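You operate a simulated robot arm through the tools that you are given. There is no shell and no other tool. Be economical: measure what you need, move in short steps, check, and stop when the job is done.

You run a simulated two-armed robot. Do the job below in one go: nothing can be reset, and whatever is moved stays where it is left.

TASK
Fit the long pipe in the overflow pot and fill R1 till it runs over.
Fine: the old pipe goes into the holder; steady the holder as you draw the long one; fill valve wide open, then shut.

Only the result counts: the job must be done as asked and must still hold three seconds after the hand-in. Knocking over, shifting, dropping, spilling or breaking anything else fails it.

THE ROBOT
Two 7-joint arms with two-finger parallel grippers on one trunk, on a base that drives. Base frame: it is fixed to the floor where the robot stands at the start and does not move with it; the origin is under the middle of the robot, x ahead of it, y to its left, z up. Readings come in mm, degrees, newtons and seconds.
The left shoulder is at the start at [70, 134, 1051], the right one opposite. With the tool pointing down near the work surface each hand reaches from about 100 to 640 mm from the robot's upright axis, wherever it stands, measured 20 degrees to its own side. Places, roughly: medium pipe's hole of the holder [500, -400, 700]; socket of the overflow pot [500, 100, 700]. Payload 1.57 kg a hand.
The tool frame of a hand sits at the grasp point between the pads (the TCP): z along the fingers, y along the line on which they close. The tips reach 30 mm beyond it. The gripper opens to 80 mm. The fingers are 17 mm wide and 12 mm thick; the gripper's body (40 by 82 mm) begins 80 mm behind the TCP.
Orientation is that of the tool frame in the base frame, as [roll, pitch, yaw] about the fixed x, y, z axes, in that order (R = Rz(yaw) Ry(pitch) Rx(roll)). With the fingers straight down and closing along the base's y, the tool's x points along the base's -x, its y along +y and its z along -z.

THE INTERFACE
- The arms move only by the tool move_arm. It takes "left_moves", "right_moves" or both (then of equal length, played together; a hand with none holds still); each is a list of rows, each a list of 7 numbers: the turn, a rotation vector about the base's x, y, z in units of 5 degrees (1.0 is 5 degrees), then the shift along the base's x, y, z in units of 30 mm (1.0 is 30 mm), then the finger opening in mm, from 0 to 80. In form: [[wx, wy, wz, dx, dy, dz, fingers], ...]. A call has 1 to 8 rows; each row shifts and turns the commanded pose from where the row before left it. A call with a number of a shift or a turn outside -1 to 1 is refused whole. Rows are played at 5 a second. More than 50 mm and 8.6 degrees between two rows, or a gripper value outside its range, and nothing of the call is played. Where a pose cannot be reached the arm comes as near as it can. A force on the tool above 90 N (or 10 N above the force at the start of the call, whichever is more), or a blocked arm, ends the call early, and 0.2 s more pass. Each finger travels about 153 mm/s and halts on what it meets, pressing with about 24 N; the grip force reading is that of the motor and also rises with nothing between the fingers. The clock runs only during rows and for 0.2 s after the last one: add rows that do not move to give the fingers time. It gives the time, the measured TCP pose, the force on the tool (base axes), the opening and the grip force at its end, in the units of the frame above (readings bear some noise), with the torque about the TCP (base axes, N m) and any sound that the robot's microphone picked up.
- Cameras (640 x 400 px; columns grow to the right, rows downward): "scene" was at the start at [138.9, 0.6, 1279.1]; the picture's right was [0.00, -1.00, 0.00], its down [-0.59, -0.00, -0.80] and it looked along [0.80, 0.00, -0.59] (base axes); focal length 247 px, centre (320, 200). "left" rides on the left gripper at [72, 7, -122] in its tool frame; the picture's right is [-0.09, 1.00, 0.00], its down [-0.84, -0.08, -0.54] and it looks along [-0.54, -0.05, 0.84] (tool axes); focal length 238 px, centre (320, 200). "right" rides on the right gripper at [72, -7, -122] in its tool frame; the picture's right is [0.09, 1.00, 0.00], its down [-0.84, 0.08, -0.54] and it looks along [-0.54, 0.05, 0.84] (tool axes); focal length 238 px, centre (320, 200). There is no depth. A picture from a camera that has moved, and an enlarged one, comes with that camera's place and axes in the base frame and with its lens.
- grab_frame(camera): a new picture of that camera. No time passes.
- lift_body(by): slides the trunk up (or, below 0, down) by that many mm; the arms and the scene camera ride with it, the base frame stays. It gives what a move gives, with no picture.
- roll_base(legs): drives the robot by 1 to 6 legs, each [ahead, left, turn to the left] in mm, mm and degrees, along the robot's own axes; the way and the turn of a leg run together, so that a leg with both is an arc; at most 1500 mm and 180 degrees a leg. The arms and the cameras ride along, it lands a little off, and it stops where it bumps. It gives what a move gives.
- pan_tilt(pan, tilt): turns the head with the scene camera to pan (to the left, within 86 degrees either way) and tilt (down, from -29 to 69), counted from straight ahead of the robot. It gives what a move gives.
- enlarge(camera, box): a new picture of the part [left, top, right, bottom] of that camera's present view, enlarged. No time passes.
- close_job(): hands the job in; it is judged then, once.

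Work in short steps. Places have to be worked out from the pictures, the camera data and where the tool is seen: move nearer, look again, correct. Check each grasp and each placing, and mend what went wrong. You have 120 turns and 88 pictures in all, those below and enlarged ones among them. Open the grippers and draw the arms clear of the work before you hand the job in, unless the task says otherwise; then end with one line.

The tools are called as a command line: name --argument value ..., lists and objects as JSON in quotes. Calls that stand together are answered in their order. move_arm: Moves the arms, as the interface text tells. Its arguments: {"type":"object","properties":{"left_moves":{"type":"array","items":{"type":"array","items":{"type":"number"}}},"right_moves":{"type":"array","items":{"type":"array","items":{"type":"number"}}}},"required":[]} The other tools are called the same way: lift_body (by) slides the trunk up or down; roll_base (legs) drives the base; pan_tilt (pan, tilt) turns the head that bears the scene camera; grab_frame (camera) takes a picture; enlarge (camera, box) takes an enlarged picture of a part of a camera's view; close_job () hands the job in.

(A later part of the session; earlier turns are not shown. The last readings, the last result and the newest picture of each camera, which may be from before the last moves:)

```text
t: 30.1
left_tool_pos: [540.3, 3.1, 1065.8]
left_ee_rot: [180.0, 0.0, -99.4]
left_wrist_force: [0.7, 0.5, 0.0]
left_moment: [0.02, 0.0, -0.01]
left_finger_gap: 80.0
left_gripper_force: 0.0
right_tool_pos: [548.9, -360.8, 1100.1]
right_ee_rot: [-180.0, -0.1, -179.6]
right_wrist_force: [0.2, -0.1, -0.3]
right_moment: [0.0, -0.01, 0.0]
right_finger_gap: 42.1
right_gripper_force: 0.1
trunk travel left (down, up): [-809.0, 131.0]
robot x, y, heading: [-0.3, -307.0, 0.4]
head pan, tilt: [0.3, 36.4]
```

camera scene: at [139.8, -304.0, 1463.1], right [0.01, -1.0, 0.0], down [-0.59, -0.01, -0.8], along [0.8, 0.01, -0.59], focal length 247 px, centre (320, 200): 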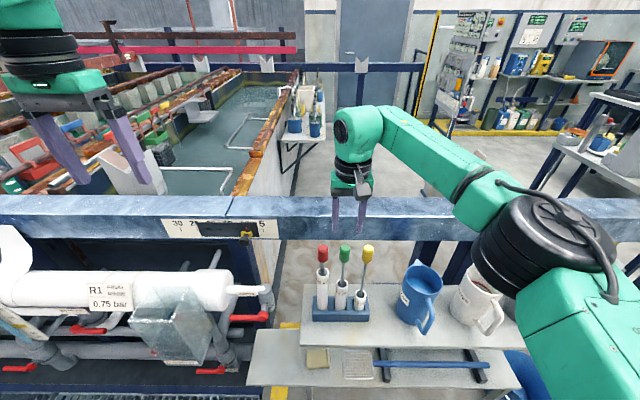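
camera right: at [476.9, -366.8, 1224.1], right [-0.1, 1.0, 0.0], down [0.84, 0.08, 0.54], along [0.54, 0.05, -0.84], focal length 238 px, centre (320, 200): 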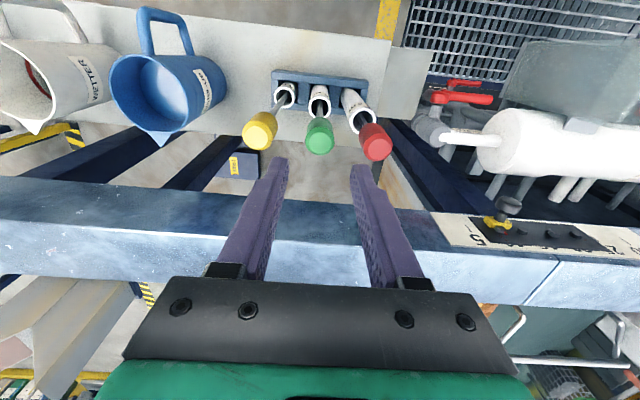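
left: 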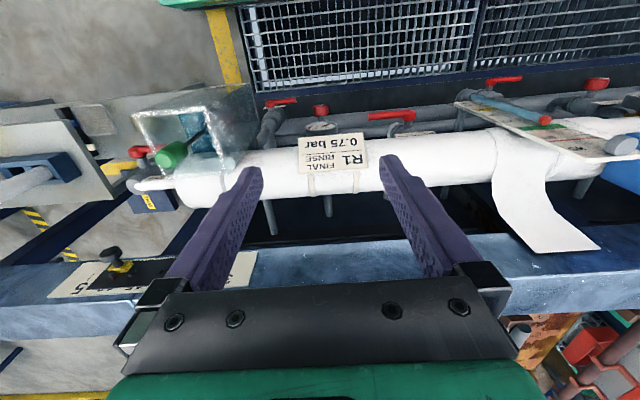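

Reach is fine. I finish the yaw, then tilt 45° while moving to the pre-approach near [548,-190,860].

move_arm --left_moves '[[0, 0, 0.95, 0.1, -0.4, 0, 80], [0, 0, 0.95, 0.1, -0.4, 0, 80], [-1, 0, 0, 0, -0.7, -0.6, 80], [-1, 0, 0, 0, -0.7, -0.6, 80], [-1, 0, 0, 0, -0.7, -0.6, 80], [-1, 0, 0, 0, -0.7, -0.6, 80], [-1, 0, 0, 0, -0.5, -0.6, 80]]'

move_arm --left_moves '[[-1, 0, 0, 0, -0.5, -0.7, 80], [-1, 0, 0, 0, -0.5, -0.7, 80], [-1, 0, 0, 0, -0.5, -0.7, 80], [-1, 0, 0, 0, -0.5, -0.7, 80], [0, 0, 0, 0, -0.3, -0.7, 80], [0, 0, 0, 0, 0, 0, 80]]'

grab_frame --camera "scene"

grab_frame --camera "left"

```text
t: 31.7
left_tool_pos: [537.6, -120.6, 979.5]
left_ee_rot: [-179.9, -25.2, -90.1]
left_wrist_force: [-0.1, -0.3, 0.2]
left_moment: [-0.01, 0.0, 0.0]
left_finger_gap: 80.0
left_gripper_force: 0.0
left hand out of reach, approached as far as the arm can: row 7
right_tool_pos: [548.3, -360.8, 1100.5]
right_ee_rot: [-179.9, -0.1, -179.7]
right_wrist_force: [0.0, 0.3, 0.2]
right_moment: [0.01, 0.03, 0.01]
right_finger_gap: 42.1
right_gripper_force: 0.1
trunk travel left (down, up): [-809.0, 131.0]
robot x, y, heading: [3.4, -304.7, 0.6]
head pan, tilt: [0.3, 36.4]
```

```text
t: 33.1
left_tool_pos: [456.6, -180.7, 952.5]
left_ee_rot: [-179.9, -44.9, -89.9]
left_wrist_force: [-0.5, -0.2, 0.4]
left_moment: [0.01, -0.04, 0.01]
left_finger_gap: 79.9
left_gripper_force: 0.0
left hand out of reach, approached as far as the arm can: row 1, 2, 3, 4, 5
right_tool_pos: [549.8, -361.4, 1099.5]
right_ee_rot: [-180.0, -0.1, -179.7]
right_wrist_force: [0.4, 0.4, -0.1]
right_moment: [0.04, 0.0, 0.0]
right_finger_gap: 41.7
right_gripper_force: 0.1
trunk travel left (down, up): [-809.0, 131.0]
robot x, y, heading: [0.9, -308.1, 0.4]
head pan, tilt: [0.3, 36.4]
```

```text
51 pictures are left
camera scene: at [139.8, -304.0, 1463.1], right [0.01, -1.0, 0.0], down [-0.59, -0.01, -0.8], along [0.8, 0.01, -0.59], focal length 247 px, centre (320, 200)
```

scene: 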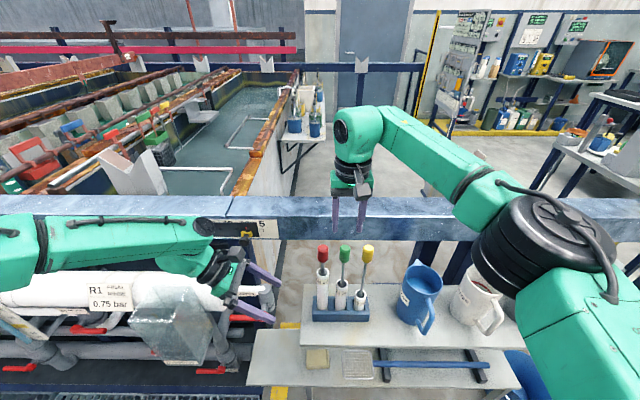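

```text
50 pictures are left
camera left: at [451.0, -146.7, 1089.7], right [-1.0, 0.06, -0.07], down [0.08, 0.98, -0.21], along [0.05, -0.21, -0.98], focal length 238 px, centre (320, 200)
```

left: 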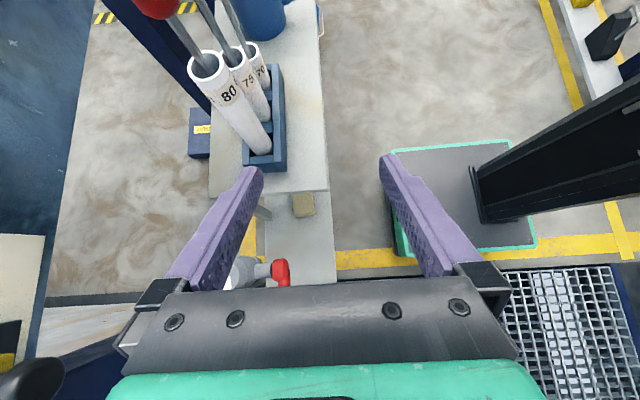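

The left hand is at its limit here. The left view shows open floor ahead of the base (base front x≈210, table edge ≈440), so I raise the right hand a little, drive 80 mm ahead and lower the trunk.

move_arm --right_moves '[[0, 0, 0, -0.7, 0, 0.6, 42], [0, 0, 0, -0.7, 0, 0.6, 42], [0, 0, 0, -0.7, 0, 0.6, 42], [0, 0, 0, -0.7, 0, 0.6, 42], [0, 0, 0, 0, 0, 0, 42]]'

roll_base --legs '[[80, 0, 0]]'

lift_body --by -70

grab_frame --camera "scene"

```text
t: 34.3
left_tool_pos: [457.0, -180.0, 953.6]
left_ee_rot: [-179.9, -44.8, -90.0]
left_wrist_force: [-0.2, 0.4, -0.3]
left_moment: [-0.01, 0.0, 0.06]
left_finger_gap: 80.3
left_gripper_force: 0.1
right_tool_pos: [463.6, -360.0, 1173.1]
right_ee_rot: [-179.9, -0.2, -179.5]
right_wrist_force: [-0.4, -0.8, -0.5]
right_moment: [0.01, 0.01, 0.02]
right_finger_gap: 42.0
right_gripper_force: 0.0
trunk travel left (down, up): [-809.0, 131.0]
robot x, y, heading: [0.3, -303.0, 0.4]
head pan, tilt: [0.3, 36.4]
```

```text
t: 35.4
left_tool_pos: [533.9, -179.7, 954.0]
left_ee_rot: [-179.5, -44.9, -90.4]
left_wrist_force: [0.3, 0.4, 0.0]
left_moment: [0.03, 0.01, -0.02]
left_finger_gap: 80.3
left_gripper_force: 0.2
right_tool_pos: [538.5, -359.1, 1175.1]
right_ee_rot: [179.9, 0.1, -179.6]
right_wrist_force: [-0.2, -0.8, -0.1]
right_moment: [0.02, -0.02, 0.0]
right_finger_gap: 42.2
right_gripper_force: 0.0
trunk travel left (down, up): [-809.0, 131.0]
robot x, y, heading: [79.7, -307.7, 0.4]
head pan, tilt: [0.3, 36.4]
```

```text
t: 36.5
left_tool_pos: [536.8, -180.8, 882.3]
left_ee_rot: [-179.8, -44.9, -90.1]
left_wrist_force: [-0.5, 1.8, -0.1]
left_moment: [0.02, 0.0, -0.01]
left_finger_gap: 80.0
left_gripper_force: 0.0
right_tool_pos: [543.3, -359.4, 1103.1]
right_ee_rot: [179.9, 0.0, -179.6]
right_wrist_force: [0.5, -0.3, 1.0]
right_moment: [-0.03, -0.02, 0.0]
right_finger_gap: 42.1
right_gripper_force: 0.0
trunk travel left (down, up): [-739.0, 201.0]
robot x, y, heading: [79.2, -309.2, 0.4]
head pan, tilt: [0.3, 36.4]
```

```text
49 pictures are left
camera scene: at [218.8, -303.6, 1393.2], right [0.01, -1.0, 0.0], down [-0.59, -0.01, -0.81], along [0.81, 0.01, -0.59], focal length 247 px, centre (320, 200)
```

scene: 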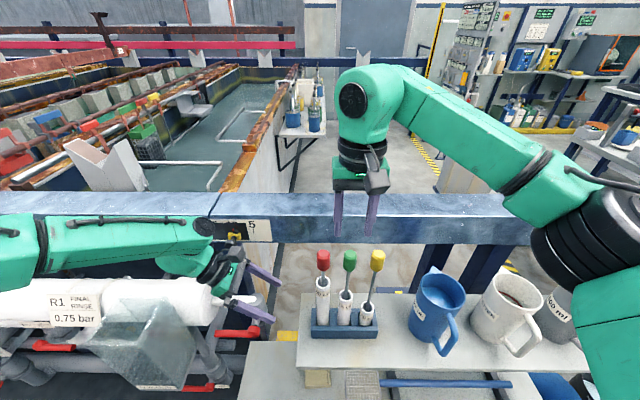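

The left hand is now at [537,-181,882], tilted 45°. I align to x=550, z=866 and check with enlarged views.

move_arm --left_moves '[[0, 0, 0, 0.22, 0, -0.27, 80], [0, 0, 0, 0.22, 0, -0.27, 80], [0, 0, 0, 0, 0, 0, 80]]'

enlarge --camera "scene" --box '[200, 240, 400, 365]'

grab_frame --camera "left"

```text
t: 37.3
left_tool_pos: [538.0, -180.0, 882.1]
left_ee_rot: [-180.0, -44.9, -90.0]
left_wrist_force: [-0.4, -0.8, -0.3]
left_moment: [0.01, 0.0, 0.0]
left_finger_gap: 79.9
left_gripper_force: 0.1
left hand out of reach, approached as far as the arm can: row 1, 2
right_tool_pos: [544.2, -359.3, 1102.8]
right_ee_rot: [179.9, -0.1, -179.6]
right_wrist_force: [-0.5, 0.1, 0.0]
right_moment: [0.02, 0.03, 0.01]
right_finger_gap: 42.2
right_gripper_force: 0.1
trunk travel left (down, up): [-739.0, 201.0]
robot x, y, heading: [77.7, -303.7, 0.4]
head pan, tilt: [0.3, 36.4]
```

```text
3.20 times, centred on (300, 302) of scene
camera zoom: at [220.3, -303.5, 1393.1], right [0.01, -1.0, 0.0], down [-0.59, -0.01, -0.8], along [0.8, 0.01, -0.59], focal length 789 px, centre (384, -128)
```

zoom: 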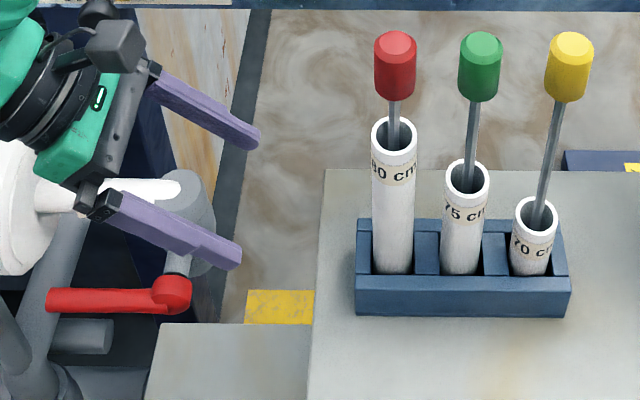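

```text
47 pictures are left
camera left: at [531.6, -146.2, 1019.8], right [-1.0, 0.07, -0.07], down [0.08, 0.98, -0.21], along [0.05, -0.21, -0.98], focal length 238 px, centre (320, 200)
```

left: 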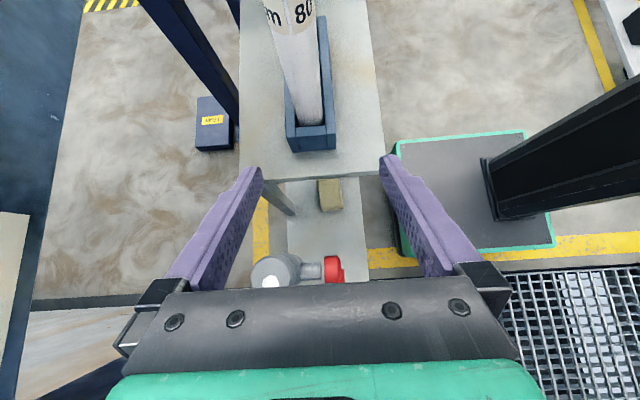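

The commanded pose apparently stayed ahead of the real one (it rode along with the base). I bring it back toward [550,-181,866].

move_arm --left_moves '[[0, 0, 0, -1, 0, 0.8, 80], [0, 0, 0, -1, 0, 0.8, 80], [0, 0, 0, -1, 0, 0.8, 80], [0, 0, 0, 0, 0, 0, 80]]'

```text
t: 38.3
left_tool_pos: [448.4, -179.5, 955.2]
left_ee_rot: [-180.0, -45.0, -90.0]
left_wrist_force: [0.4, 0.5, 0.3]
left_moment: [-0.04, 0.02, 0.02]
left_finger_gap: 80.0
left_gripper_force: 0.0
right_tool_pos: [544.5, -360.3, 1102.7]
right_ee_rot: [180.0, -0.1, -179.6]
right_wrist_force: [0.0, 0.7, -0.4]
right_moment: [0.01, -0.02, -0.02]
right_finger_gap: 41.9
right_gripper_force: 0.0
trunk travel left (down, up): [-739.0, 201.0]
robot x, y, heading: [83.0, -305.3, 0.5]
head pan, tilt: [0.3, 36.4]
```

Commands are clamped, so the limit is real, probably a wrist joint. I switch to a steeper hand with its camera on the outer side: untilt, then yaw by -180°.

move_arm --left_moves '[[1, 0, 0, 0, 0.3, 0.3, 80], [1, 0, 0, 0, 0.3, 0.3, 80], [1, 0, 0, 0, 0.3, 0.3, 80], [1, 0, 0, 0, 0.3, 0.3, 80], [1, 0, 0, 0, 0.3, 0.3, 80], [1, 0, 0, 0, 0.3, 0.3, 80], [1, 0, 0, 0, 0.3, 0.3, 80], [1, 0, 0, 0, 0.3, 0.3, 80]]'

move_arm --left_moves '[[1, 0, 0, 0, 0, 0, 80], [0, 0, -1, 0, 0, 0, 80], [0, 0, -1, 0, 0, 0, 80], [0, 0, -1, 0, 0, 0, 80], [0, 0, -1, 0, 0, 0, 80], [0, 0, -1, 0, 0, 0, 80], [0, 0, -1, 0, 0, 0, 80], [0, 0, -1, 0, 0, 0, 80]]'

move_arm --left_moves '[[0, 0, -1, 0, 0, 0, 80], [0, 0, -1, 0, 0, 0, 80], [0, 0, -1, 0, 0, 0, 80], [0, 0, -1, 0, 0, 0, 80], [0, 0, -1, 0, 0, 0, 80], [0, 0, -1, 0, 0, 0, 80], [0, 0, -1, 0, 0, 0, 80], [0, 0, -1, 0, 0, 0, 80]]'

move_arm --left_moves '[[0, 0, -1, 0, 0, 0, 80], [0, 0, -1, 0, 0, 0, 80], [0, 0, -1, 0, 0, 0, 80], [0, 0, -1, 0, 0, 0, 80], [0, 0, -1, 0, 0, 0, 80], [0, 0, -1, 0, 0, 0, 80], [0, 0, -1, 0, 0, 0, 80], [0, 0, -1, 0, 0, 0, 80]]'

move_arm --left_moves '[[0, 0, -1, 0, 0, 0, 80], [0, 0, -1, 0, 0, 0, 80], [0, 0, -1, 0, 0, 0, 80], [0, 0, -1, 0, 0, 0, 80], [0, 0, -1, 0, 0, 0, 80], [0, 0, -1, 0, 0, 0, 80], [0, 0, -1, 0, 0, 0, 80], [0, 0, -1, 0, 0, 0, 80]]'

```text
t: 40.1
left_tool_pos: [448.2, -106.7, 1027.1]
left_ee_rot: [180.0, -4.9, -90.1]
left_wrist_force: [0.5, -0.5, 0.0]
left_moment: [-0.01, 0.0, -0.03]
left_finger_gap: 80.0
left_gripper_force: 0.1
right_tool_pos: [544.2, -360.9, 1102.5]
right_ee_rot: [179.9, 0.0, -179.6]
right_wrist_force: [0.7, -0.2, 0.2]
right_moment: [0.0, 0.01, -0.01]
right_finger_gap: 42.1
right_gripper_force: 0.1
trunk travel left (down, up): [-739.0, 201.0]
robot x, y, heading: [83.2, -307.4, 0.5]
head pan, tilt: [0.3, 36.4]
```

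```text
t: 41.9
left_tool_pos: [449.6, -109.7, 1025.9]
left_ee_rot: [180.0, 0.1, -125.2]
left_wrist_force: [1.0, 1.2, 0.6]
left_moment: [0.0, -0.03, -0.01]
left_finger_gap: 80.2
left_gripper_force: 0.0
right_tool_pos: [544.0, -360.7, 1102.9]
right_ee_rot: [180.0, -0.1, -179.5]
right_wrist_force: [-0.2, -1.0, 0.4]
right_moment: [0.0, 0.01, 0.0]
right_finger_gap: 41.9
right_gripper_force: 0.0
trunk travel left (down, up): [-739.0, 201.0]
robot x, y, heading: [82.7, -308.2, 0.5]
head pan, tilt: [0.3, 36.4]
```

```text
t: 43.7
left_tool_pos: [447.8, -108.2, 1025.6]
left_ee_rot: [179.9, 0.1, -165.1]
left_wrist_force: [-0.2, 0.1, 0.0]
left_moment: [0.0, 0.02, 0.01]
left_finger_gap: 80.3
left_gripper_force: 0.0
right_tool_pos: [542.9, -360.0, 1104.0]
right_ee_rot: [179.9, -0.1, -179.6]
right_wrist_force: [0.5, -0.1, 0.7]
right_moment: [-0.02, 0.0, 0.0]
right_finger_gap: 42.0
right_gripper_force: 0.0
trunk travel left (down, up): [-739.0, 201.0]
robot x, y, heading: [77.3, -303.3, 0.2]
head pan, tilt: [0.3, 36.4]
```

```text
t: 45.5
left_tool_pos: [448.4, -107.7, 1026.4]
left_ee_rot: [179.9, 0.1, 154.9]
left_wrist_force: [-0.8, -0.3, 0.4]
left_moment: [0.02, 0.0, 0.01]
left_finger_gap: 80.1
left_gripper_force: 0.1
right_tool_pos: [543.2, -360.0, 1102.5]
right_ee_rot: [179.9, -0.2, -179.7]
right_wrist_force: [0.2, -0.1, -0.4]
right_moment: [0.02, 0.01, 0.01]
right_finger_gap: 42.0
right_gripper_force: 0.0
trunk travel left (down, up): [-739.0, 201.0]
robot x, y, heading: [80.2, -306.2, 0.4]
head pan, tilt: [0.3, 36.4]
```

```text
t: 47.3
left_tool_pos: [448.5, -108.1, 1025.7]
left_ee_rot: [180.0, 0.0, 114.9]
left_wrist_force: [0.3, 0.1, -0.1]
left_moment: [0.02, -0.02, -0.01]
left_finger_gap: 79.9
left_gripper_force: 0.1
right_tool_pos: [543.3, -359.5, 1103.2]
right_ee_rot: [179.9, -0.1, -179.6]
right_wrist_force: [0.0, -0.3, -0.3]
right_moment: [0.03, 0.0, 0.03]
right_finger_gap: 42.1
right_gripper_force: 0.0
trunk travel left (down, up): [-739.0, 201.0]
robot x, y, heading: [84.5, -303.9, 0.9]
head pan, tilt: [0.3, 36.4]
```

Good. I finish the yaw to 90° and tilt 25°, heading to a pre-approach near [549,-215,900].

move_arm --left_moves '[[0, 0, -1, 0.4, 0, 0, 80], [0, 0, -1, 0.4, 0, 0, 80], [0, 0, -1, 0.4, 0, 0, 80], [0, 0, -1, 0.4, -0.3, 0, 80], [0, 0, -1, 0.4, -0.3, 0, 80], [-1, 0, 0, 0.4, -0.4, -0.4, 80], [-1, 0, 0, 0.4, -0.4, -0.4, 80], [-1, 0, 0, 0.3, -0.4, -0.4, 80]]'

move_arm --left_moves '[[-1, 0, 0, 0.2, -0.4, -0.5, 80], [-1, 0, 0, 0.05, -0.4, -0.5, 80], [0, 0, 0, 0, -0.4, -0.5, 80], [0, 0, 0, 0, -0.4, -0.5, 80], [0, 0, 0, 0, -0.2, -0.5, 80], [0, 0, 0, 0, 0, 0, 80]]'

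enlarge --camera "scene" --box '[160, 200, 440, 375]'

grab_frame --camera "left"

```text
t: 49.1
left_tool_pos: [543.0, -162.1, 990.4]
left_ee_rot: [180.0, 15.2, 90.0]
left_wrist_force: [0.0, -0.2, 0.3]
left_moment: [0.02, 0.03, 0.01]
left_finger_gap: 80.1
left_gripper_force: 0.0
right_tool_pos: [543.3, -359.4, 1103.4]
right_ee_rot: [-180.0, -0.1, -179.6]
right_wrist_force: [0.0, -0.4, 0.2]
right_moment: [-0.02, -0.01, 0.0]
right_finger_gap: 41.9
right_gripper_force: 0.0
trunk travel left (down, up): [-739.0, 201.0]
robot x, y, heading: [80.4, -307.3, 0.4]
head pan, tilt: [0.3, 36.4]
```

```text
t: 50.5
left_tool_pos: [549.6, -216.4, 915.1]
left_ee_rot: [180.0, 25.1, 90.0]
left_wrist_force: [0.0, -0.1, -0.5]
left_moment: [0.01, -0.02, -0.04]
left_finger_gap: 80.0
left_gripper_force: 0.1
right_tool_pos: [543.7, -358.8, 1103.8]
right_ee_rot: [179.9, -0.1, -179.7]
right_wrist_force: [-0.3, 0.0, 0.7]
right_moment: [0.0, 0.0, -0.02]
right_finger_gap: 41.8
right_gripper_force: 0.0
trunk travel left (down, up): [-739.0, 201.0]
robot x, y, heading: [81.6, -304.8, 0.5]
head pan, tilt: [0.3, 36.4]
```

```text
2.29 times, centred on (300, 288) of scene
camera zoom: at [219.8, -303.6, 1393.1], right [0.01, -1.0, 0.0], down [-0.59, -0.01, -0.8], along [0.8, 0.01, -0.59], focal length 564 px, centre (366, 0)
```

zoom: 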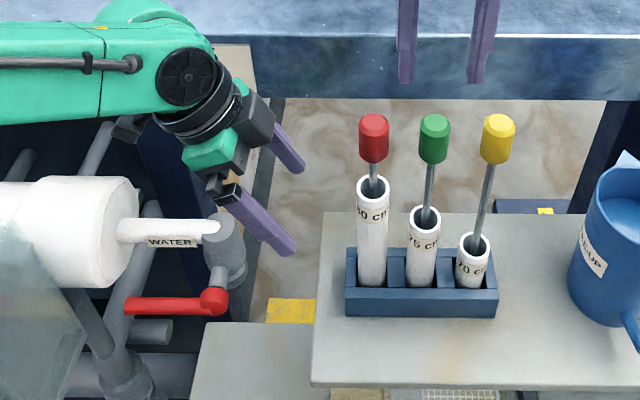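

```text
45 pictures are left
camera left: at [556.1, -101.5, 995.4], right [1.0, -0.08, 0.04], down [-0.08, -0.53, 0.85], along [-0.05, -0.85, -0.53], focal length 238 px, centre (320, 200)
```

left: 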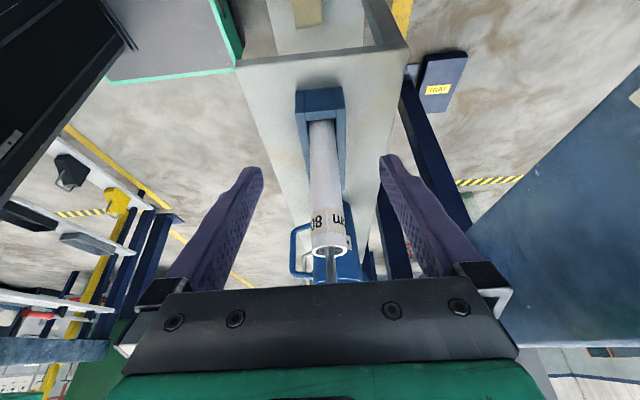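

The hand is centred on the holder, whose end face is at y≈-279. I approach along the tool axis to TCP [550,-284,765].

move_arm --left_moves '[[0, 0, 0, 0, -0.38, -0.83, 80], [0, 0, 0, 0, -0.38, -0.83, 80], [0, 0, 0, 0, -0.38, -0.83, 80], [0, 0, 0, 0, -0.38, -0.83, 80], [0, 0, 0, 0, 0, 0, 80]]'

enlarge --camera "scene" --box '[200, 220, 400, 345]'

grab_frame --camera "left"

```text
t: 51.7
left_tool_pos: [516.0, -231.9, 850.1]
left_ee_rot: [-180.0, 25.1, 90.0]
left_wrist_force: [-0.4, -0.3, 0.4]
left_moment: [-0.01, 0.02, -0.03]
left_finger_gap: 79.9
left_gripper_force: 0.0
left hand out of reach, approached as far as the arm can: row 2, 3, 4
right_tool_pos: [544.2, -358.7, 1103.1]
right_ee_rot: [179.8, -0.1, -179.5]
right_wrist_force: [-0.4, -0.5, 0.0]
right_moment: [0.0, -0.04, 0.01]
right_finger_gap: 42.0
right_gripper_force: 0.0
trunk travel left (down, up): [-739.0, 201.0]
robot x, y, heading: [78.1, -306.2, 0.4]
head pan, tilt: [0.3, 36.4]
```

```text
3.20 times, centred on (300, 282) of scene
camera zoom: at [220.0, -303.4, 1393.1], right [0.01, -1.0, 0.0], down [-0.59, -0.01, -0.8], along [0.8, 0.01, -0.59], focal length 789 px, centre (384, -64)
```

zoom: 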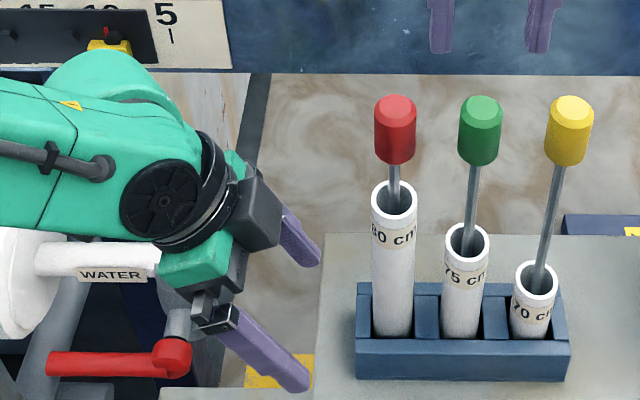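

```text
43 pictures are left
camera left: at [523.6, -116.4, 929.9], right [1.0, -0.08, 0.04], down [-0.08, -0.53, 0.85], along [-0.05, -0.85, -0.53], focal length 238 px, centre (320, 200)
```

left: 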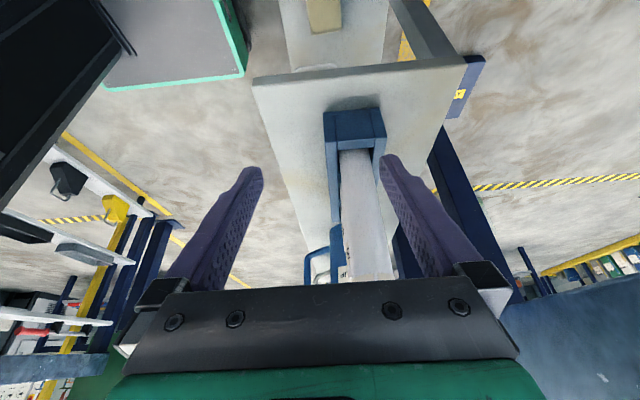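

The left arm is limited by its reach downward, so the trunk must go lower. I lift both hands first (the right one moves over toward red), then go 40 mm ahead and 130 mm down.

move_arm --left_moves '[[0, 0, 0, 0, 0.3, 0.9, 80], [0, 0, 0, 0, 0.3, 0.9, 80], [0, 0, 0, 0, 0.3, 0.9, 80], [0, 0, 0, 0, 0.3, 0.9, 80], [0, 0, 0, 0, 0.3, 0.6, 80], [0, 0, 0, 0, 0, 0, 80]]' --right_moves '[[0, 0, 0, 0, 0, 0.9, 44], [0, 0, 0, -0.4, 0.3, 0.9, 44], [0, 0, 0, -0.4, 0.5, 0.9, 44], [0, 0, 0, -0.4, 0.5, 0, 44], [0, 0, 0, -0.2, 0.4, 0, 44], [0, 0, 0, 0, 0, 0, 44]]'

roll_base --legs '[[40, 0, 0]]'

lift_body --by -130

grab_frame --camera "scene"

```text
t: 53.1
left_tool_pos: [516.9, -187.4, 973.9]
left_ee_rot: [180.0, 25.1, 89.9]
left_wrist_force: [-0.4, 0.1, 0.0]
left_moment: [0.0, -0.01, 0.0]
left_finger_gap: 80.2
left_gripper_force: 0.0
right_tool_pos: [501.3, -309.5, 1185.5]
right_ee_rot: [179.9, -0.2, -179.6]
right_wrist_force: [-0.3, -0.3, -0.7]
right_moment: [-0.02, -0.02, 0.0]
right_finger_gap: 44.0
right_gripper_force: 0.1
trunk travel left (down, up): [-739.0, 201.0]
robot x, y, heading: [81.7, -307.7, 0.3]
head pan, tilt: [0.3, 36.4]
```

```text
t: 54.0
left_tool_pos: [552.9, -187.7, 976.5]
left_ee_rot: [179.8, 25.2, 89.8]
left_wrist_force: [0.3, -0.3, 0.7]
left_moment: [0.02, -0.03, 0.04]
left_finger_gap: 80.0
left_gripper_force: 0.1
right_tool_pos: [535.1, -309.6, 1188.7]
right_ee_rot: [179.8, 0.3, -179.6]
right_wrist_force: [-0.7, -0.2, 0.6]
right_moment: [0.0, -0.05, 0.0]
right_finger_gap: 44.1
right_gripper_force: 0.1
trunk travel left (down, up): [-739.0, 201.0]
robot x, y, heading: [122.5, -303.3, 0.3]
head pan, tilt: [0.3, 36.4]
```

```text
t: 55.5
left_tool_pos: [557.3, -187.1, 843.8]
left_ee_rot: [180.0, 25.1, 89.8]
left_wrist_force: [1.0, 0.2, 0.2]
left_moment: [0.02, -0.03, 0.0]
left_finger_gap: 80.0
left_gripper_force: 0.2
right_tool_pos: [541.2, -311.0, 1056.2]
right_ee_rot: [179.9, 0.0, -179.5]
right_wrist_force: [-0.2, 0.5, 0.5]
right_moment: [-0.01, -0.02, -0.01]
right_finger_gap: 44.3
right_gripper_force: 0.1
trunk travel left (down, up): [-609.0, 331.0]
robot x, y, heading: [123.4, -307.5, 0.2]
head pan, tilt: [0.3, 36.4]
```

```text
42 pictures are left
camera scene: at [260.4, -303.4, 1263.2], right [0.01, -1.0, 0.0], down [-0.59, -0.01, -0.8], along [0.8, 0.01, -0.59], focal length 247 px, centre (320, 200)
```

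scene: 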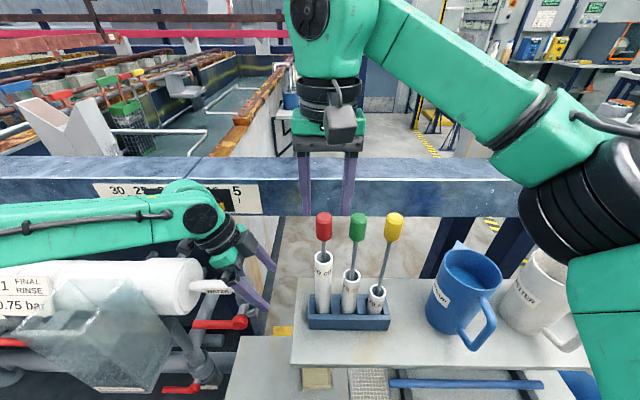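

Left is at [557,-187,844]. I move to y≈-247 and then down the tool axis to about [550,-282,768].

move_arm --left_moves '[[0, 0, 0, -0.1, -0.66, 0, 80], [0, 0, 0, -0.1, -0.66, 0, 80], [0, 0, 0, 0, -0.66, 0, 80], [0, 0, 0, 0, -0.38, -0.82, 80], [0, 0, 0, 0, -0.38, -0.82, 80], [0, 0, 0, 0, 0, 0, 80]]'

enlarge --camera "scene" --box '[220, 220, 420, 345]'

grab_frame --camera "left"

```text
t: 56.9
left_tool_pos: [551.9, -271.6, 795.9]
left_ee_rot: [179.9, 25.1, 89.9]
left_wrist_force: [-0.1, -0.9, -0.4]
left_moment: [-0.01, -0.01, 0.01]
left_finger_gap: 79.9
left_gripper_force: 0.0
right_tool_pos: [541.6, -309.2, 1056.6]
right_ee_rot: [179.8, 0.0, -179.6]
right_wrist_force: [0.3, -0.3, -0.2]
right_moment: [0.0, -0.02, 0.01]
right_finger_gap: 44.1
right_gripper_force: 0.1
trunk travel left (down, up): [-609.0, 331.0]
robot x, y, heading: [122.9, -305.0, 0.0]
head pan, tilt: [0.3, 36.4]
```

```text
3.20 times, centred on (320, 282) of scene
camera zoom: at [260.4, -303.2, 1263.1], right [0.01, -1.0, 0.0], down [-0.59, -0.01, -0.8], along [0.8, 0.01, -0.59], focal length 789 px, centre (320, -64)
```

zoom: 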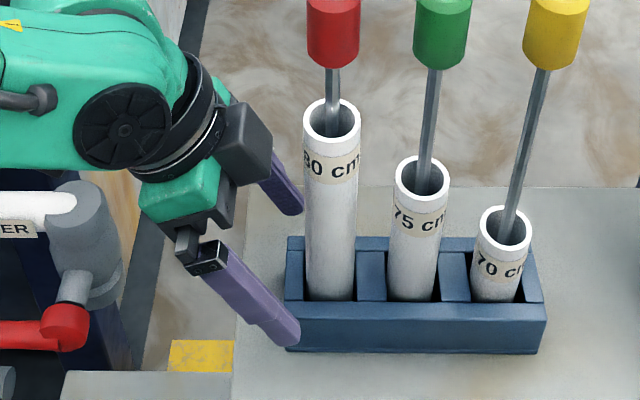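

```text
40 pictures are left
camera left: at [559.2, -154.7, 875.7], right [1.0, -0.09, 0.04], down [-0.08, -0.53, 0.85], along [-0.05, -0.85, -0.53], focal length 238 px, centre (320, 200)
```

left: 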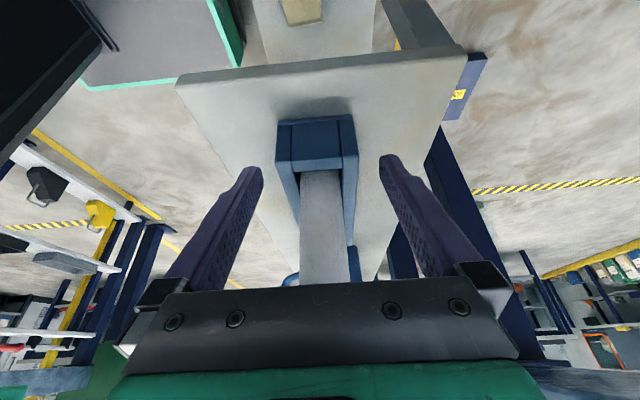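

It lines up well. I complete the last 30 mm with a partial close to 60.

move_arm --left_moves '[[0, 0, 0, -0.05, -0.22, -0.48, 80], [0, 0, 0, 0, -0.22, -0.48, 70], [0, 0, 0, 0, 0, 0, 60], [0, 0, 0, 0, 0, 0, 60]]'

enlarge --camera "left" --box '[220, 80, 420, 280]'

enlarge --camera "scene" --box '[270, 200, 420, 340]'

```text
t: 57.9
left_tool_pos: [550.8, -282.6, 768.3]
left_ee_rot: [180.0, 25.1, 89.8]
left_wrist_force: [-1.6, 0.2, -0.4]
left_moment: [0.01, -0.02, 0.01]
left_finger_gap: 60.4
left_gripper_force: 0.4
right_tool_pos: [542.2, -309.9, 1056.5]
right_ee_rot: [180.0, -0.1, -179.6]
right_wrist_force: [-0.2, 1.0, 0.2]
right_moment: [0.0, -0.02, -0.02]
right_finger_gap: 44.1
right_gripper_force: 0.1
trunk travel left (down, up): [-609.0, 331.0]
robot x, y, heading: [123.4, -304.4, 0.5]
head pan, tilt: [0.3, 36.4]
```

```text
2.00 times, centred on (320, 180) of left
camera zoom: at [557.6, -166.4, 847.1], right [1.0, -0.09, 0.04], down [-0.08, -0.53, 0.85], along [-0.05, -0.85, -0.53], focal length 477 px, centre (320, 240)
```

zoom: 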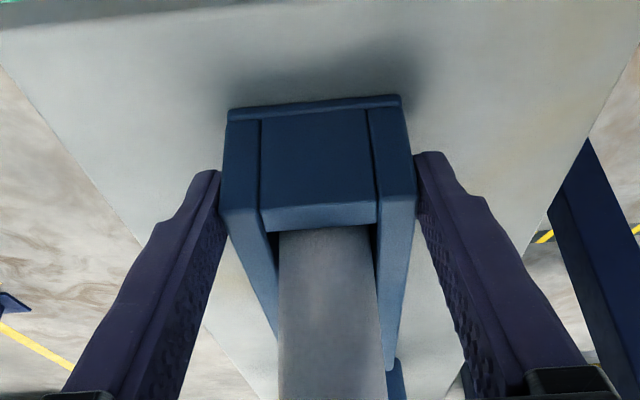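

```text
2.86 times, centred on (345, 270) of scene
camera zoom: at [260.8, -303.4, 1263.1], right [0.01, -1.0, 0.0], down [-0.59, -0.01, -0.8], along [0.8, 0.01, -0.59], focal length 705 px, centre (249, 0)
```

zoom: 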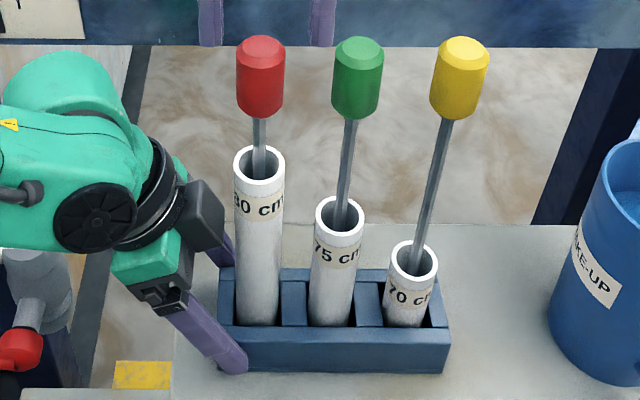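

The fingers straddle the holder evenly. I close on it.

move_arm --left_moves '[[0, 0, 0, 0, 0, 0, 54], [0, 0, 0, 0, 0, 0, 44], [0, 0, 0, 0, 0, 0, 40], [0, 0, 0, 0, 0, 0, 40]]'

enlarge --camera "scene" --box '[250, 150, 430, 340]'

grab_frame --camera "right"

```text
t: 58.9
left_tool_pos: [549.5, -282.9, 767.9]
left_ee_rot: [180.0, 25.1, 90.0]
left_wrist_force: [-1.2, 0.0, 0.2]
left_moment: [0.02, 0.07, -0.16]
left_finger_gap: 59.5
left_gripper_force: 23.9
right_tool_pos: [542.3, -311.2, 1055.5]
right_ee_rot: [179.9, -0.2, -179.6]
right_wrist_force: [-0.6, -1.3, 0.8]
right_moment: [0.0, 0.0, -0.01]
right_finger_gap: 44.2
right_gripper_force: 0.1
trunk travel left (down, up): [-609.0, 331.0]
robot x, y, heading: [120.1, -306.3, 0.5]
head pan, tilt: [0.3, 36.4]
```

```text
2.11 times, centred on (340, 245) of scene
camera zoom: at [260.8, -303.4, 1263.1], right [0.01, -1.0, 0.0], down [-0.59, -0.01, -0.8], along [0.8, 0.01, -0.59], focal length 519 px, centre (278, 105)
```

zoom: 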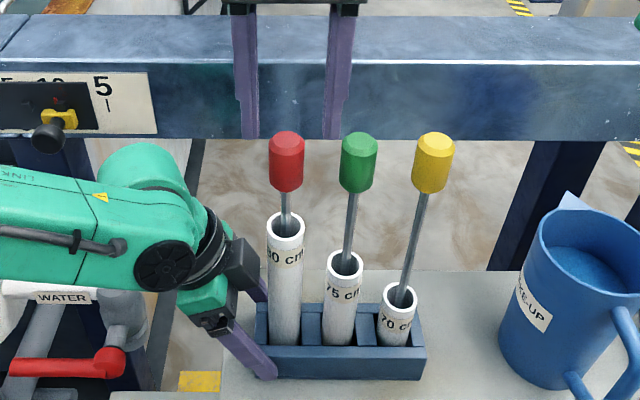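

```text
36 pictures are left
camera right: at [469.5, -315.7, 1179.9], right [-0.1, 1.0, 0.0], down [0.84, 0.08, 0.54], along [0.54, 0.05, -0.84], focal length 238 px, centre (320, 200)
```

right: 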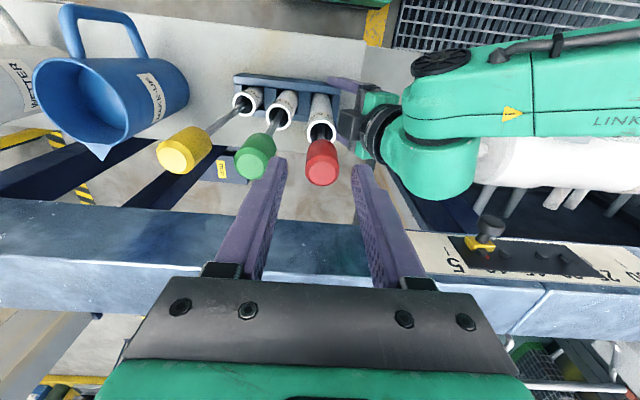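

The holder is held (59.5 mm wide). The red knob is at [547,-307.5], so I correct the right hand by +4.5/+2.5 mm and lower around it to z≈1008, then close.

move_arm --right_moves '[[0, 0, 0, 0.14, 0.08, 0, 40], [0, 0, 0, 0, 0, -0.4, 40], [0, 0, 0, 0, 0, -0.4, 40], [0, 0, 0, 0, 0, -0.4, 40], [0, 0, 0, 0, 0, -0.4, 40], [0, 0, 0, 0, 0, 0, 40]]'

enlarge --camera "scene" --box '[250, 150, 430, 340]'

enlarge --camera "right" --box '[220, 80, 420, 280]'

```text
t: 60.3
left_tool_pos: [550.0, -283.0, 766.1]
left_ee_rot: [180.0, 25.2, 89.9]
left_wrist_force: [-1.6, 0.0, -0.8]
left_moment: [0.07, 0.08, -0.16]
left_finger_gap: 59.4
left_gripper_force: 23.8
right_tool_pos: [545.7, -307.6, 1007.2]
right_ee_rot: [179.9, -0.1, -179.6]
right_wrist_force: [0.5, -0.1, 0.2]
right_moment: [-0.03, -0.02, 0.0]
right_finger_gap: 40.1
right_gripper_force: 0.1
trunk travel left (down, up): [-609.0, 331.0]
robot x, y, heading: [121.6, -300.3, 0.3]
head pan, tilt: [0.3, 36.4]
```

```text
2.11 times, centred on (340, 245) of scene
camera zoom: at [260.9, -303.4, 1263.1], right [0.01, -1.0, 0.0], down [-0.59, -0.01, -0.8], along [0.8, 0.01, -0.59], focal length 519 px, centre (278, 105)
```

zoom: 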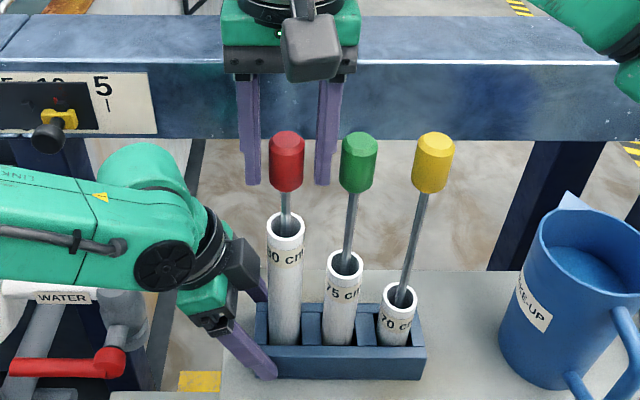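

```text
2.00 times, centred on (320, 180) of right
camera zoom: at [473.6, -314.0, 1131.2], right [-0.1, 1.0, 0.0], down [0.84, 0.08, 0.54], along [0.54, 0.05, -0.84], focal length 477 px, centre (320, 240)
```

zoom: 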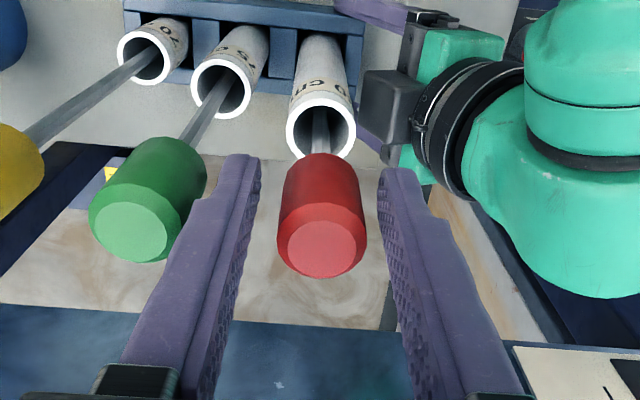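

The knob is centred between the fingers. I close, then draw up 66 mm while the left hand holds the holder.

move_arm --right_moves '[[0, 0, 0, 0, 0, 0, 20], [0, 0, 0, 0, 0, 0, 5], [0, 0, 0, 0, 0, 0, 5], [0, 0, 0, 0, 0, 0.3, 5], [0, 0, 0, 0, 0, 0.5, 5], [0, 0, 0, 0, 0, 0.7, 5], [0, 0, 0, 0, 0, 0.7, 5], [0, 0, 0, 0, 0, 0, 5]]'

grab_frame --camera "scene"

```text
t: 62.1
left_tool_pos: [550.7, -281.4, 766.9]
left_ee_rot: [-180.0, 25.3, 89.9]
left_wrist_force: [-0.8, 0.9, 0.8]
left_moment: [0.0, 0.04, -0.09]
left_finger_gap: 59.6
left_gripper_force: 23.9
right_tool_pos: [544.4, -307.4, 1075.3]
right_ee_rot: [180.0, -0.1, -179.6]
right_wrist_force: [-0.7, -0.8, -1.1]
right_moment: [-0.11, -0.03, 0.02]
right_finger_gap: 26.1
right_gripper_force: 24.2
trunk travel left (down, up): [-609.0, 331.0]
robot x, y, heading: [124.9, -303.3, 0.2]
head pan, tilt: [0.3, 36.4]
```

```text
33 pictures are left
camera scene: at [261.1, -303.1, 1263.1], right [0.01, -1.0, 0.0], down [-0.59, -0.01, -0.8], along [0.8, 0.01, -0.59], focal length 247 px, centre (320, 200)
```

scene: 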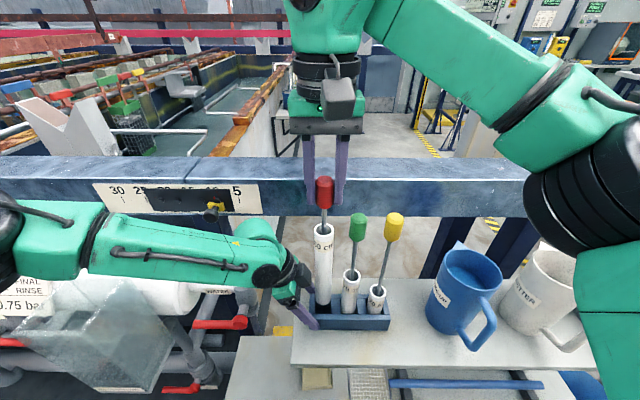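

The red pipe is up 68 mm. I raise 30 mm more while still holding the holder, and check.

move_arm --right_moves '[[0, 0, 0, 0, 0, 0.6, 5], [0, 0, 0, 0, 0, 0.6, 5], [0, 0, 0, 0, 0, 0, 5]]'

enlarge --camera "scene" --box '[250, 160, 430, 340]'

```text
t: 62.9
left_tool_pos: [550.5, -282.0, 767.7]
left_ee_rot: [-180.0, 25.2, 90.0]
left_wrist_force: [-0.2, 0.2, 0.3]
left_moment: [-0.07, 0.08, -0.04]
left_finger_gap: 59.6
left_gripper_force: 24.3
right_tool_pos: [546.1, -305.4, 1112.9]
right_ee_rot: [179.8, -0.1, -179.6]
right_wrist_force: [0.0, 0.0, -1.9]
right_moment: [-0.05, 0.03, 0.0]
right_finger_gap: 26.3
right_gripper_force: 23.3
trunk travel left (down, up): [-609.0, 331.0]
robot x, y, heading: [120.9, -307.1, 0.4]
head pan, tilt: [0.3, 36.4]
```

```text
2.22 times, centred on (340, 250) of scene
camera zoom: at [261.1, -303.1, 1263.1], right [0.01, -1.0, 0.0], down [-0.59, -0.01, -0.8], along [0.8, 0.01, -0.59], focal length 548 px, centre (276, 89)
```

zoom: 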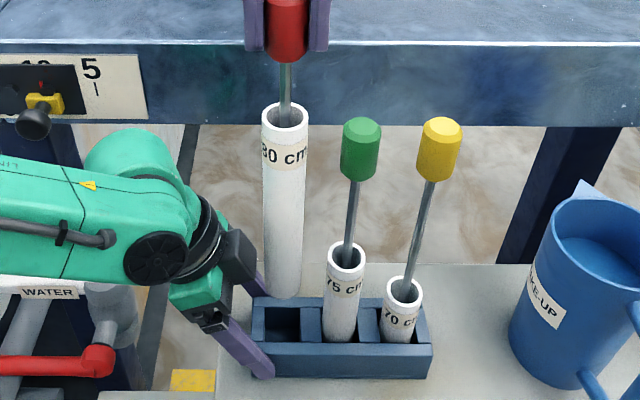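

The red pipe is clear of the holder. I open the left hand and retreat along its axis.

move_arm --left_moves '[[0, 0, 0, 0, 0, 0, 72], [0, 0, 0, 0, 0, 0, 80], [0, 0, 0, 0, 0.4, 0.8, 80], [0, 0, 0, 0, 0.4, 0.8, 80], [0, 0, 0, 0, 0.4, 0.8, 80], [0, 0, 0, 0, 0.5, 0.8, 80], [0, 0, 0, 0, 0.7, 0.8, 80], [0, 0, 0, 0, 0.7, 0.5, 80]]'

grab_frame --camera "scene"

```text
t: 64.7
left_tool_pos: [549.6, -188.2, 903.6]
left_ee_rot: [-180.0, 25.1, 89.9]
left_wrist_force: [-0.1, -0.8, 0.0]
left_moment: [-0.04, 0.02, 0.0]
left_finger_gap: 80.1
left_gripper_force: 0.1
right_tool_pos: [545.0, -305.2, 1112.0]
right_ee_rot: [-180.0, -0.1, -179.7]
right_wrist_force: [0.2, -0.8, -1.0]
right_moment: [-0.11, 0.0, 0.0]
right_finger_gap: 26.4
right_gripper_force: 23.5
trunk travel left (down, up): [-609.0, 331.0]
robot x, y, heading: [123.7, -304.6, 0.4]
head pan, tilt: [0.3, 36.4]
```

```text
31 pictures are left
camera scene: at [260.6, -302.6, 1263.1], right [0.01, -1.0, 0.0], down [-0.59, -0.01, -0.8], along [0.8, 0.01, -0.59], focal length 247 px, centre (320, 200)
```

scene: 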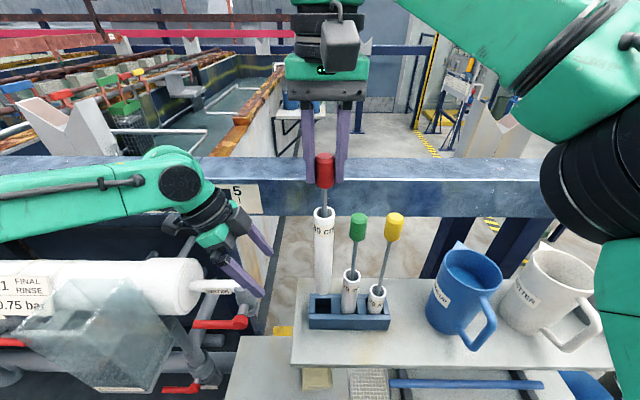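

Now I raise the trunk 170 mm, back off 120 mm, and drive left 420 mm toward the pot.

lift_body --by 170

roll_base --legs '[[-120, 0, 0], [0, 420, 0]]'

grab_frame --camera "scene"

grab_frame --camera "right"

```text
t: 66.7
left_tool_pos: [548.9, -188.3, 1071.5]
left_ee_rot: [179.9, 25.0, 89.9]
left_wrist_force: [-0.4, 0.5, 0.4]
left_moment: [-0.02, -0.03, 0.01]
left_finger_gap: 80.0
left_gripper_force: 0.2
right_tool_pos: [545.9, -307.3, 1280.9]
right_ee_rot: [179.8, -0.1, -179.6]
right_wrist_force: [0.4, -0.2, -1.6]
right_moment: [-0.17, 0.0, -0.01]
right_finger_gap: 26.2
right_gripper_force: 24.0
trunk travel left (down, up): [-779.0, 161.0]
robot x, y, heading: [123.6, -303.3, 0.7]
head pan, tilt: [0.3, 36.4]
```

```text
t: 70.1
left_tool_pos: [429.0, 235.1, 1072.9]
left_ee_rot: [-180.0, 25.0, 89.8]
left_wrist_force: [1.1, -0.8, -0.9]
left_moment: [0.01, -0.03, -0.02]
left_finger_gap: 80.1
left_gripper_force: 0.0
right_tool_pos: [423.5, 117.2, 1282.3]
right_ee_rot: [179.9, -0.1, -179.7]
right_wrist_force: [-0.3, -0.5, -1.1]
right_moment: [-0.11, -0.01, 0.01]
right_finger_gap: 26.1
right_gripper_force: 23.7
trunk travel left (down, up): [-779.0, 161.0]
robot x, y, heading: [2.7, 120.4, 0.3]
head pan, tilt: [0.3, 36.4]
```

```text
30 pictures are left
camera scene: at [140.1, 120.1, 1433.1], right [0.01, -1.0, 0.0], down [-0.59, 0.0, -0.8], along [0.8, 0.01, -0.59], focal length 247 px, centre (320, 200)
```

scene: 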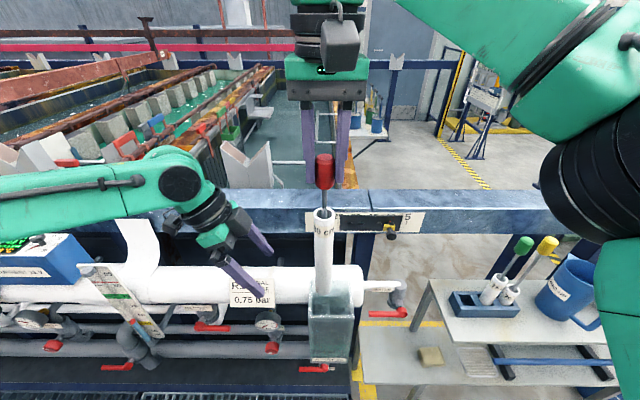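

```text
29 pictures are left
camera right: at [351.8, 110.1, 1405.4], right [-0.1, 1.0, 0.0], down [0.84, 0.08, 0.54], along [0.54, 0.06, -0.84], focal length 238 px, centre (320, 200)
```

right: 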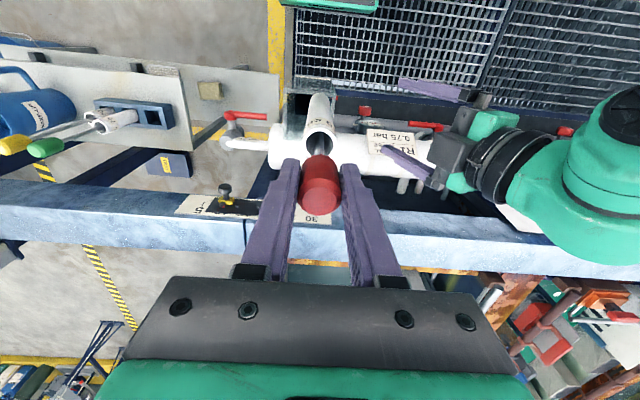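

I raise the trunk 100 mm and move the arm forward/down to hang the pipe over the socket at [479,99,~1232].

lift_body --by 100

move_arm --right_moves '[[0, 0, 0, 0.2, -0.1, -0.7, 5], [0, 0, 0, 0.3, -0.1, -0.7, 5], [0, 0, 0, 0.3, -0.1, -0.7, 5], [0, 0, 0, 0.35, -0.1, -0.7, 5], [0, 0, 0, 0.35, -0.1, -0.7, 5], [0, 0, 0, 0.35, -0.1, -0.7, 5], [0, 0, 0, 0, 0, -0.7, 5], [0, 0, 0, 0, 0, 0, 5]]'

enlarge --camera "scene" --box '[260, 200, 420, 380]'

enlarge --camera "right" --box '[250, 40, 390, 220]'

```text
t: 71.4
left_tool_pos: [428.7, 236.2, 1173.8]
left_ee_rot: [-179.9, 25.2, 89.8]
left_wrist_force: [0.1, -0.3, -0.7]
left_moment: [0.02, -0.03, 0.03]
left_finger_gap: 80.0
left_gripper_force: 0.1
right_tool_pos: [424.4, 117.5, 1381.5]
right_ee_rot: [179.9, -0.1, -179.8]
right_wrist_force: [0.8, 0.5, -1.5]
right_moment: [0.13, 0.03, -0.03]
right_finger_gap: 26.4
right_gripper_force: 23.8
trunk travel left (down, up): [-879.0, 61.0]
robot x, y, heading: [2.3, 121.0, 0.4]
head pan, tilt: [0.3, 36.4]
```

```text
t: 73.2
left_tool_pos: [428.3, 235.8, 1173.2]
left_ee_rot: [-179.9, 25.1, 89.8]
left_wrist_force: [0.6, -0.3, -0.3]
left_moment: [0.0, 0.03, 0.04]
left_finger_gap: 79.9
left_gripper_force: 0.1
right_tool_pos: [477.9, 98.5, 1234.7]
right_ee_rot: [179.9, 0.0, -179.6]
right_wrist_force: [-0.4, 0.0, -2.6]
right_moment: [-0.12, 0.01, -0.02]
right_finger_gap: 26.3
right_gripper_force: 24.0
trunk travel left (down, up): [-879.0, 61.0]
robot x, y, heading: [0.5, 120.6, 0.3]
head pan, tilt: [0.3, 36.4]
```

```text
2.22 times, centred on (340, 290) of scene
camera zoom: at [139.9, 121.8, 1533.1], right [0.01, -1.0, 0.0], down [-0.59, -0.01, -0.8], along [0.8, 0.01, -0.59], focal length 548 px, centre (276, 0)
```

zoom: 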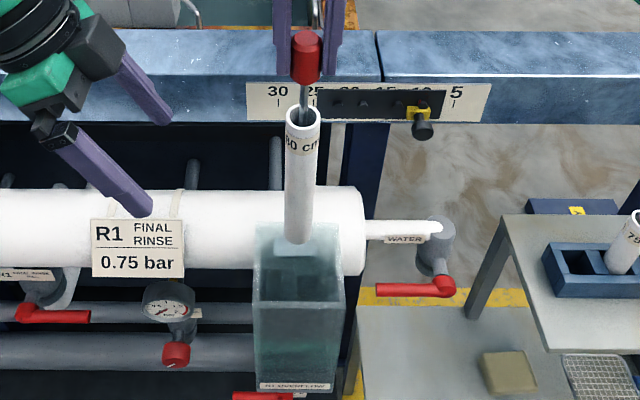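

```text
2.22 times, centred on (320, 130) of right
camera zoom: at [405.7, 93.3, 1358.8], right [-0.1, 1.0, 0.0], down [0.84, 0.08, 0.54], along [0.54, 0.05, -0.84], focal length 530 px, centre (320, 356)
```

zoom: 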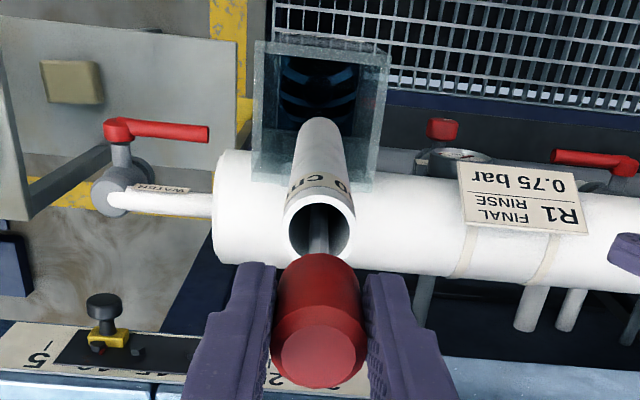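

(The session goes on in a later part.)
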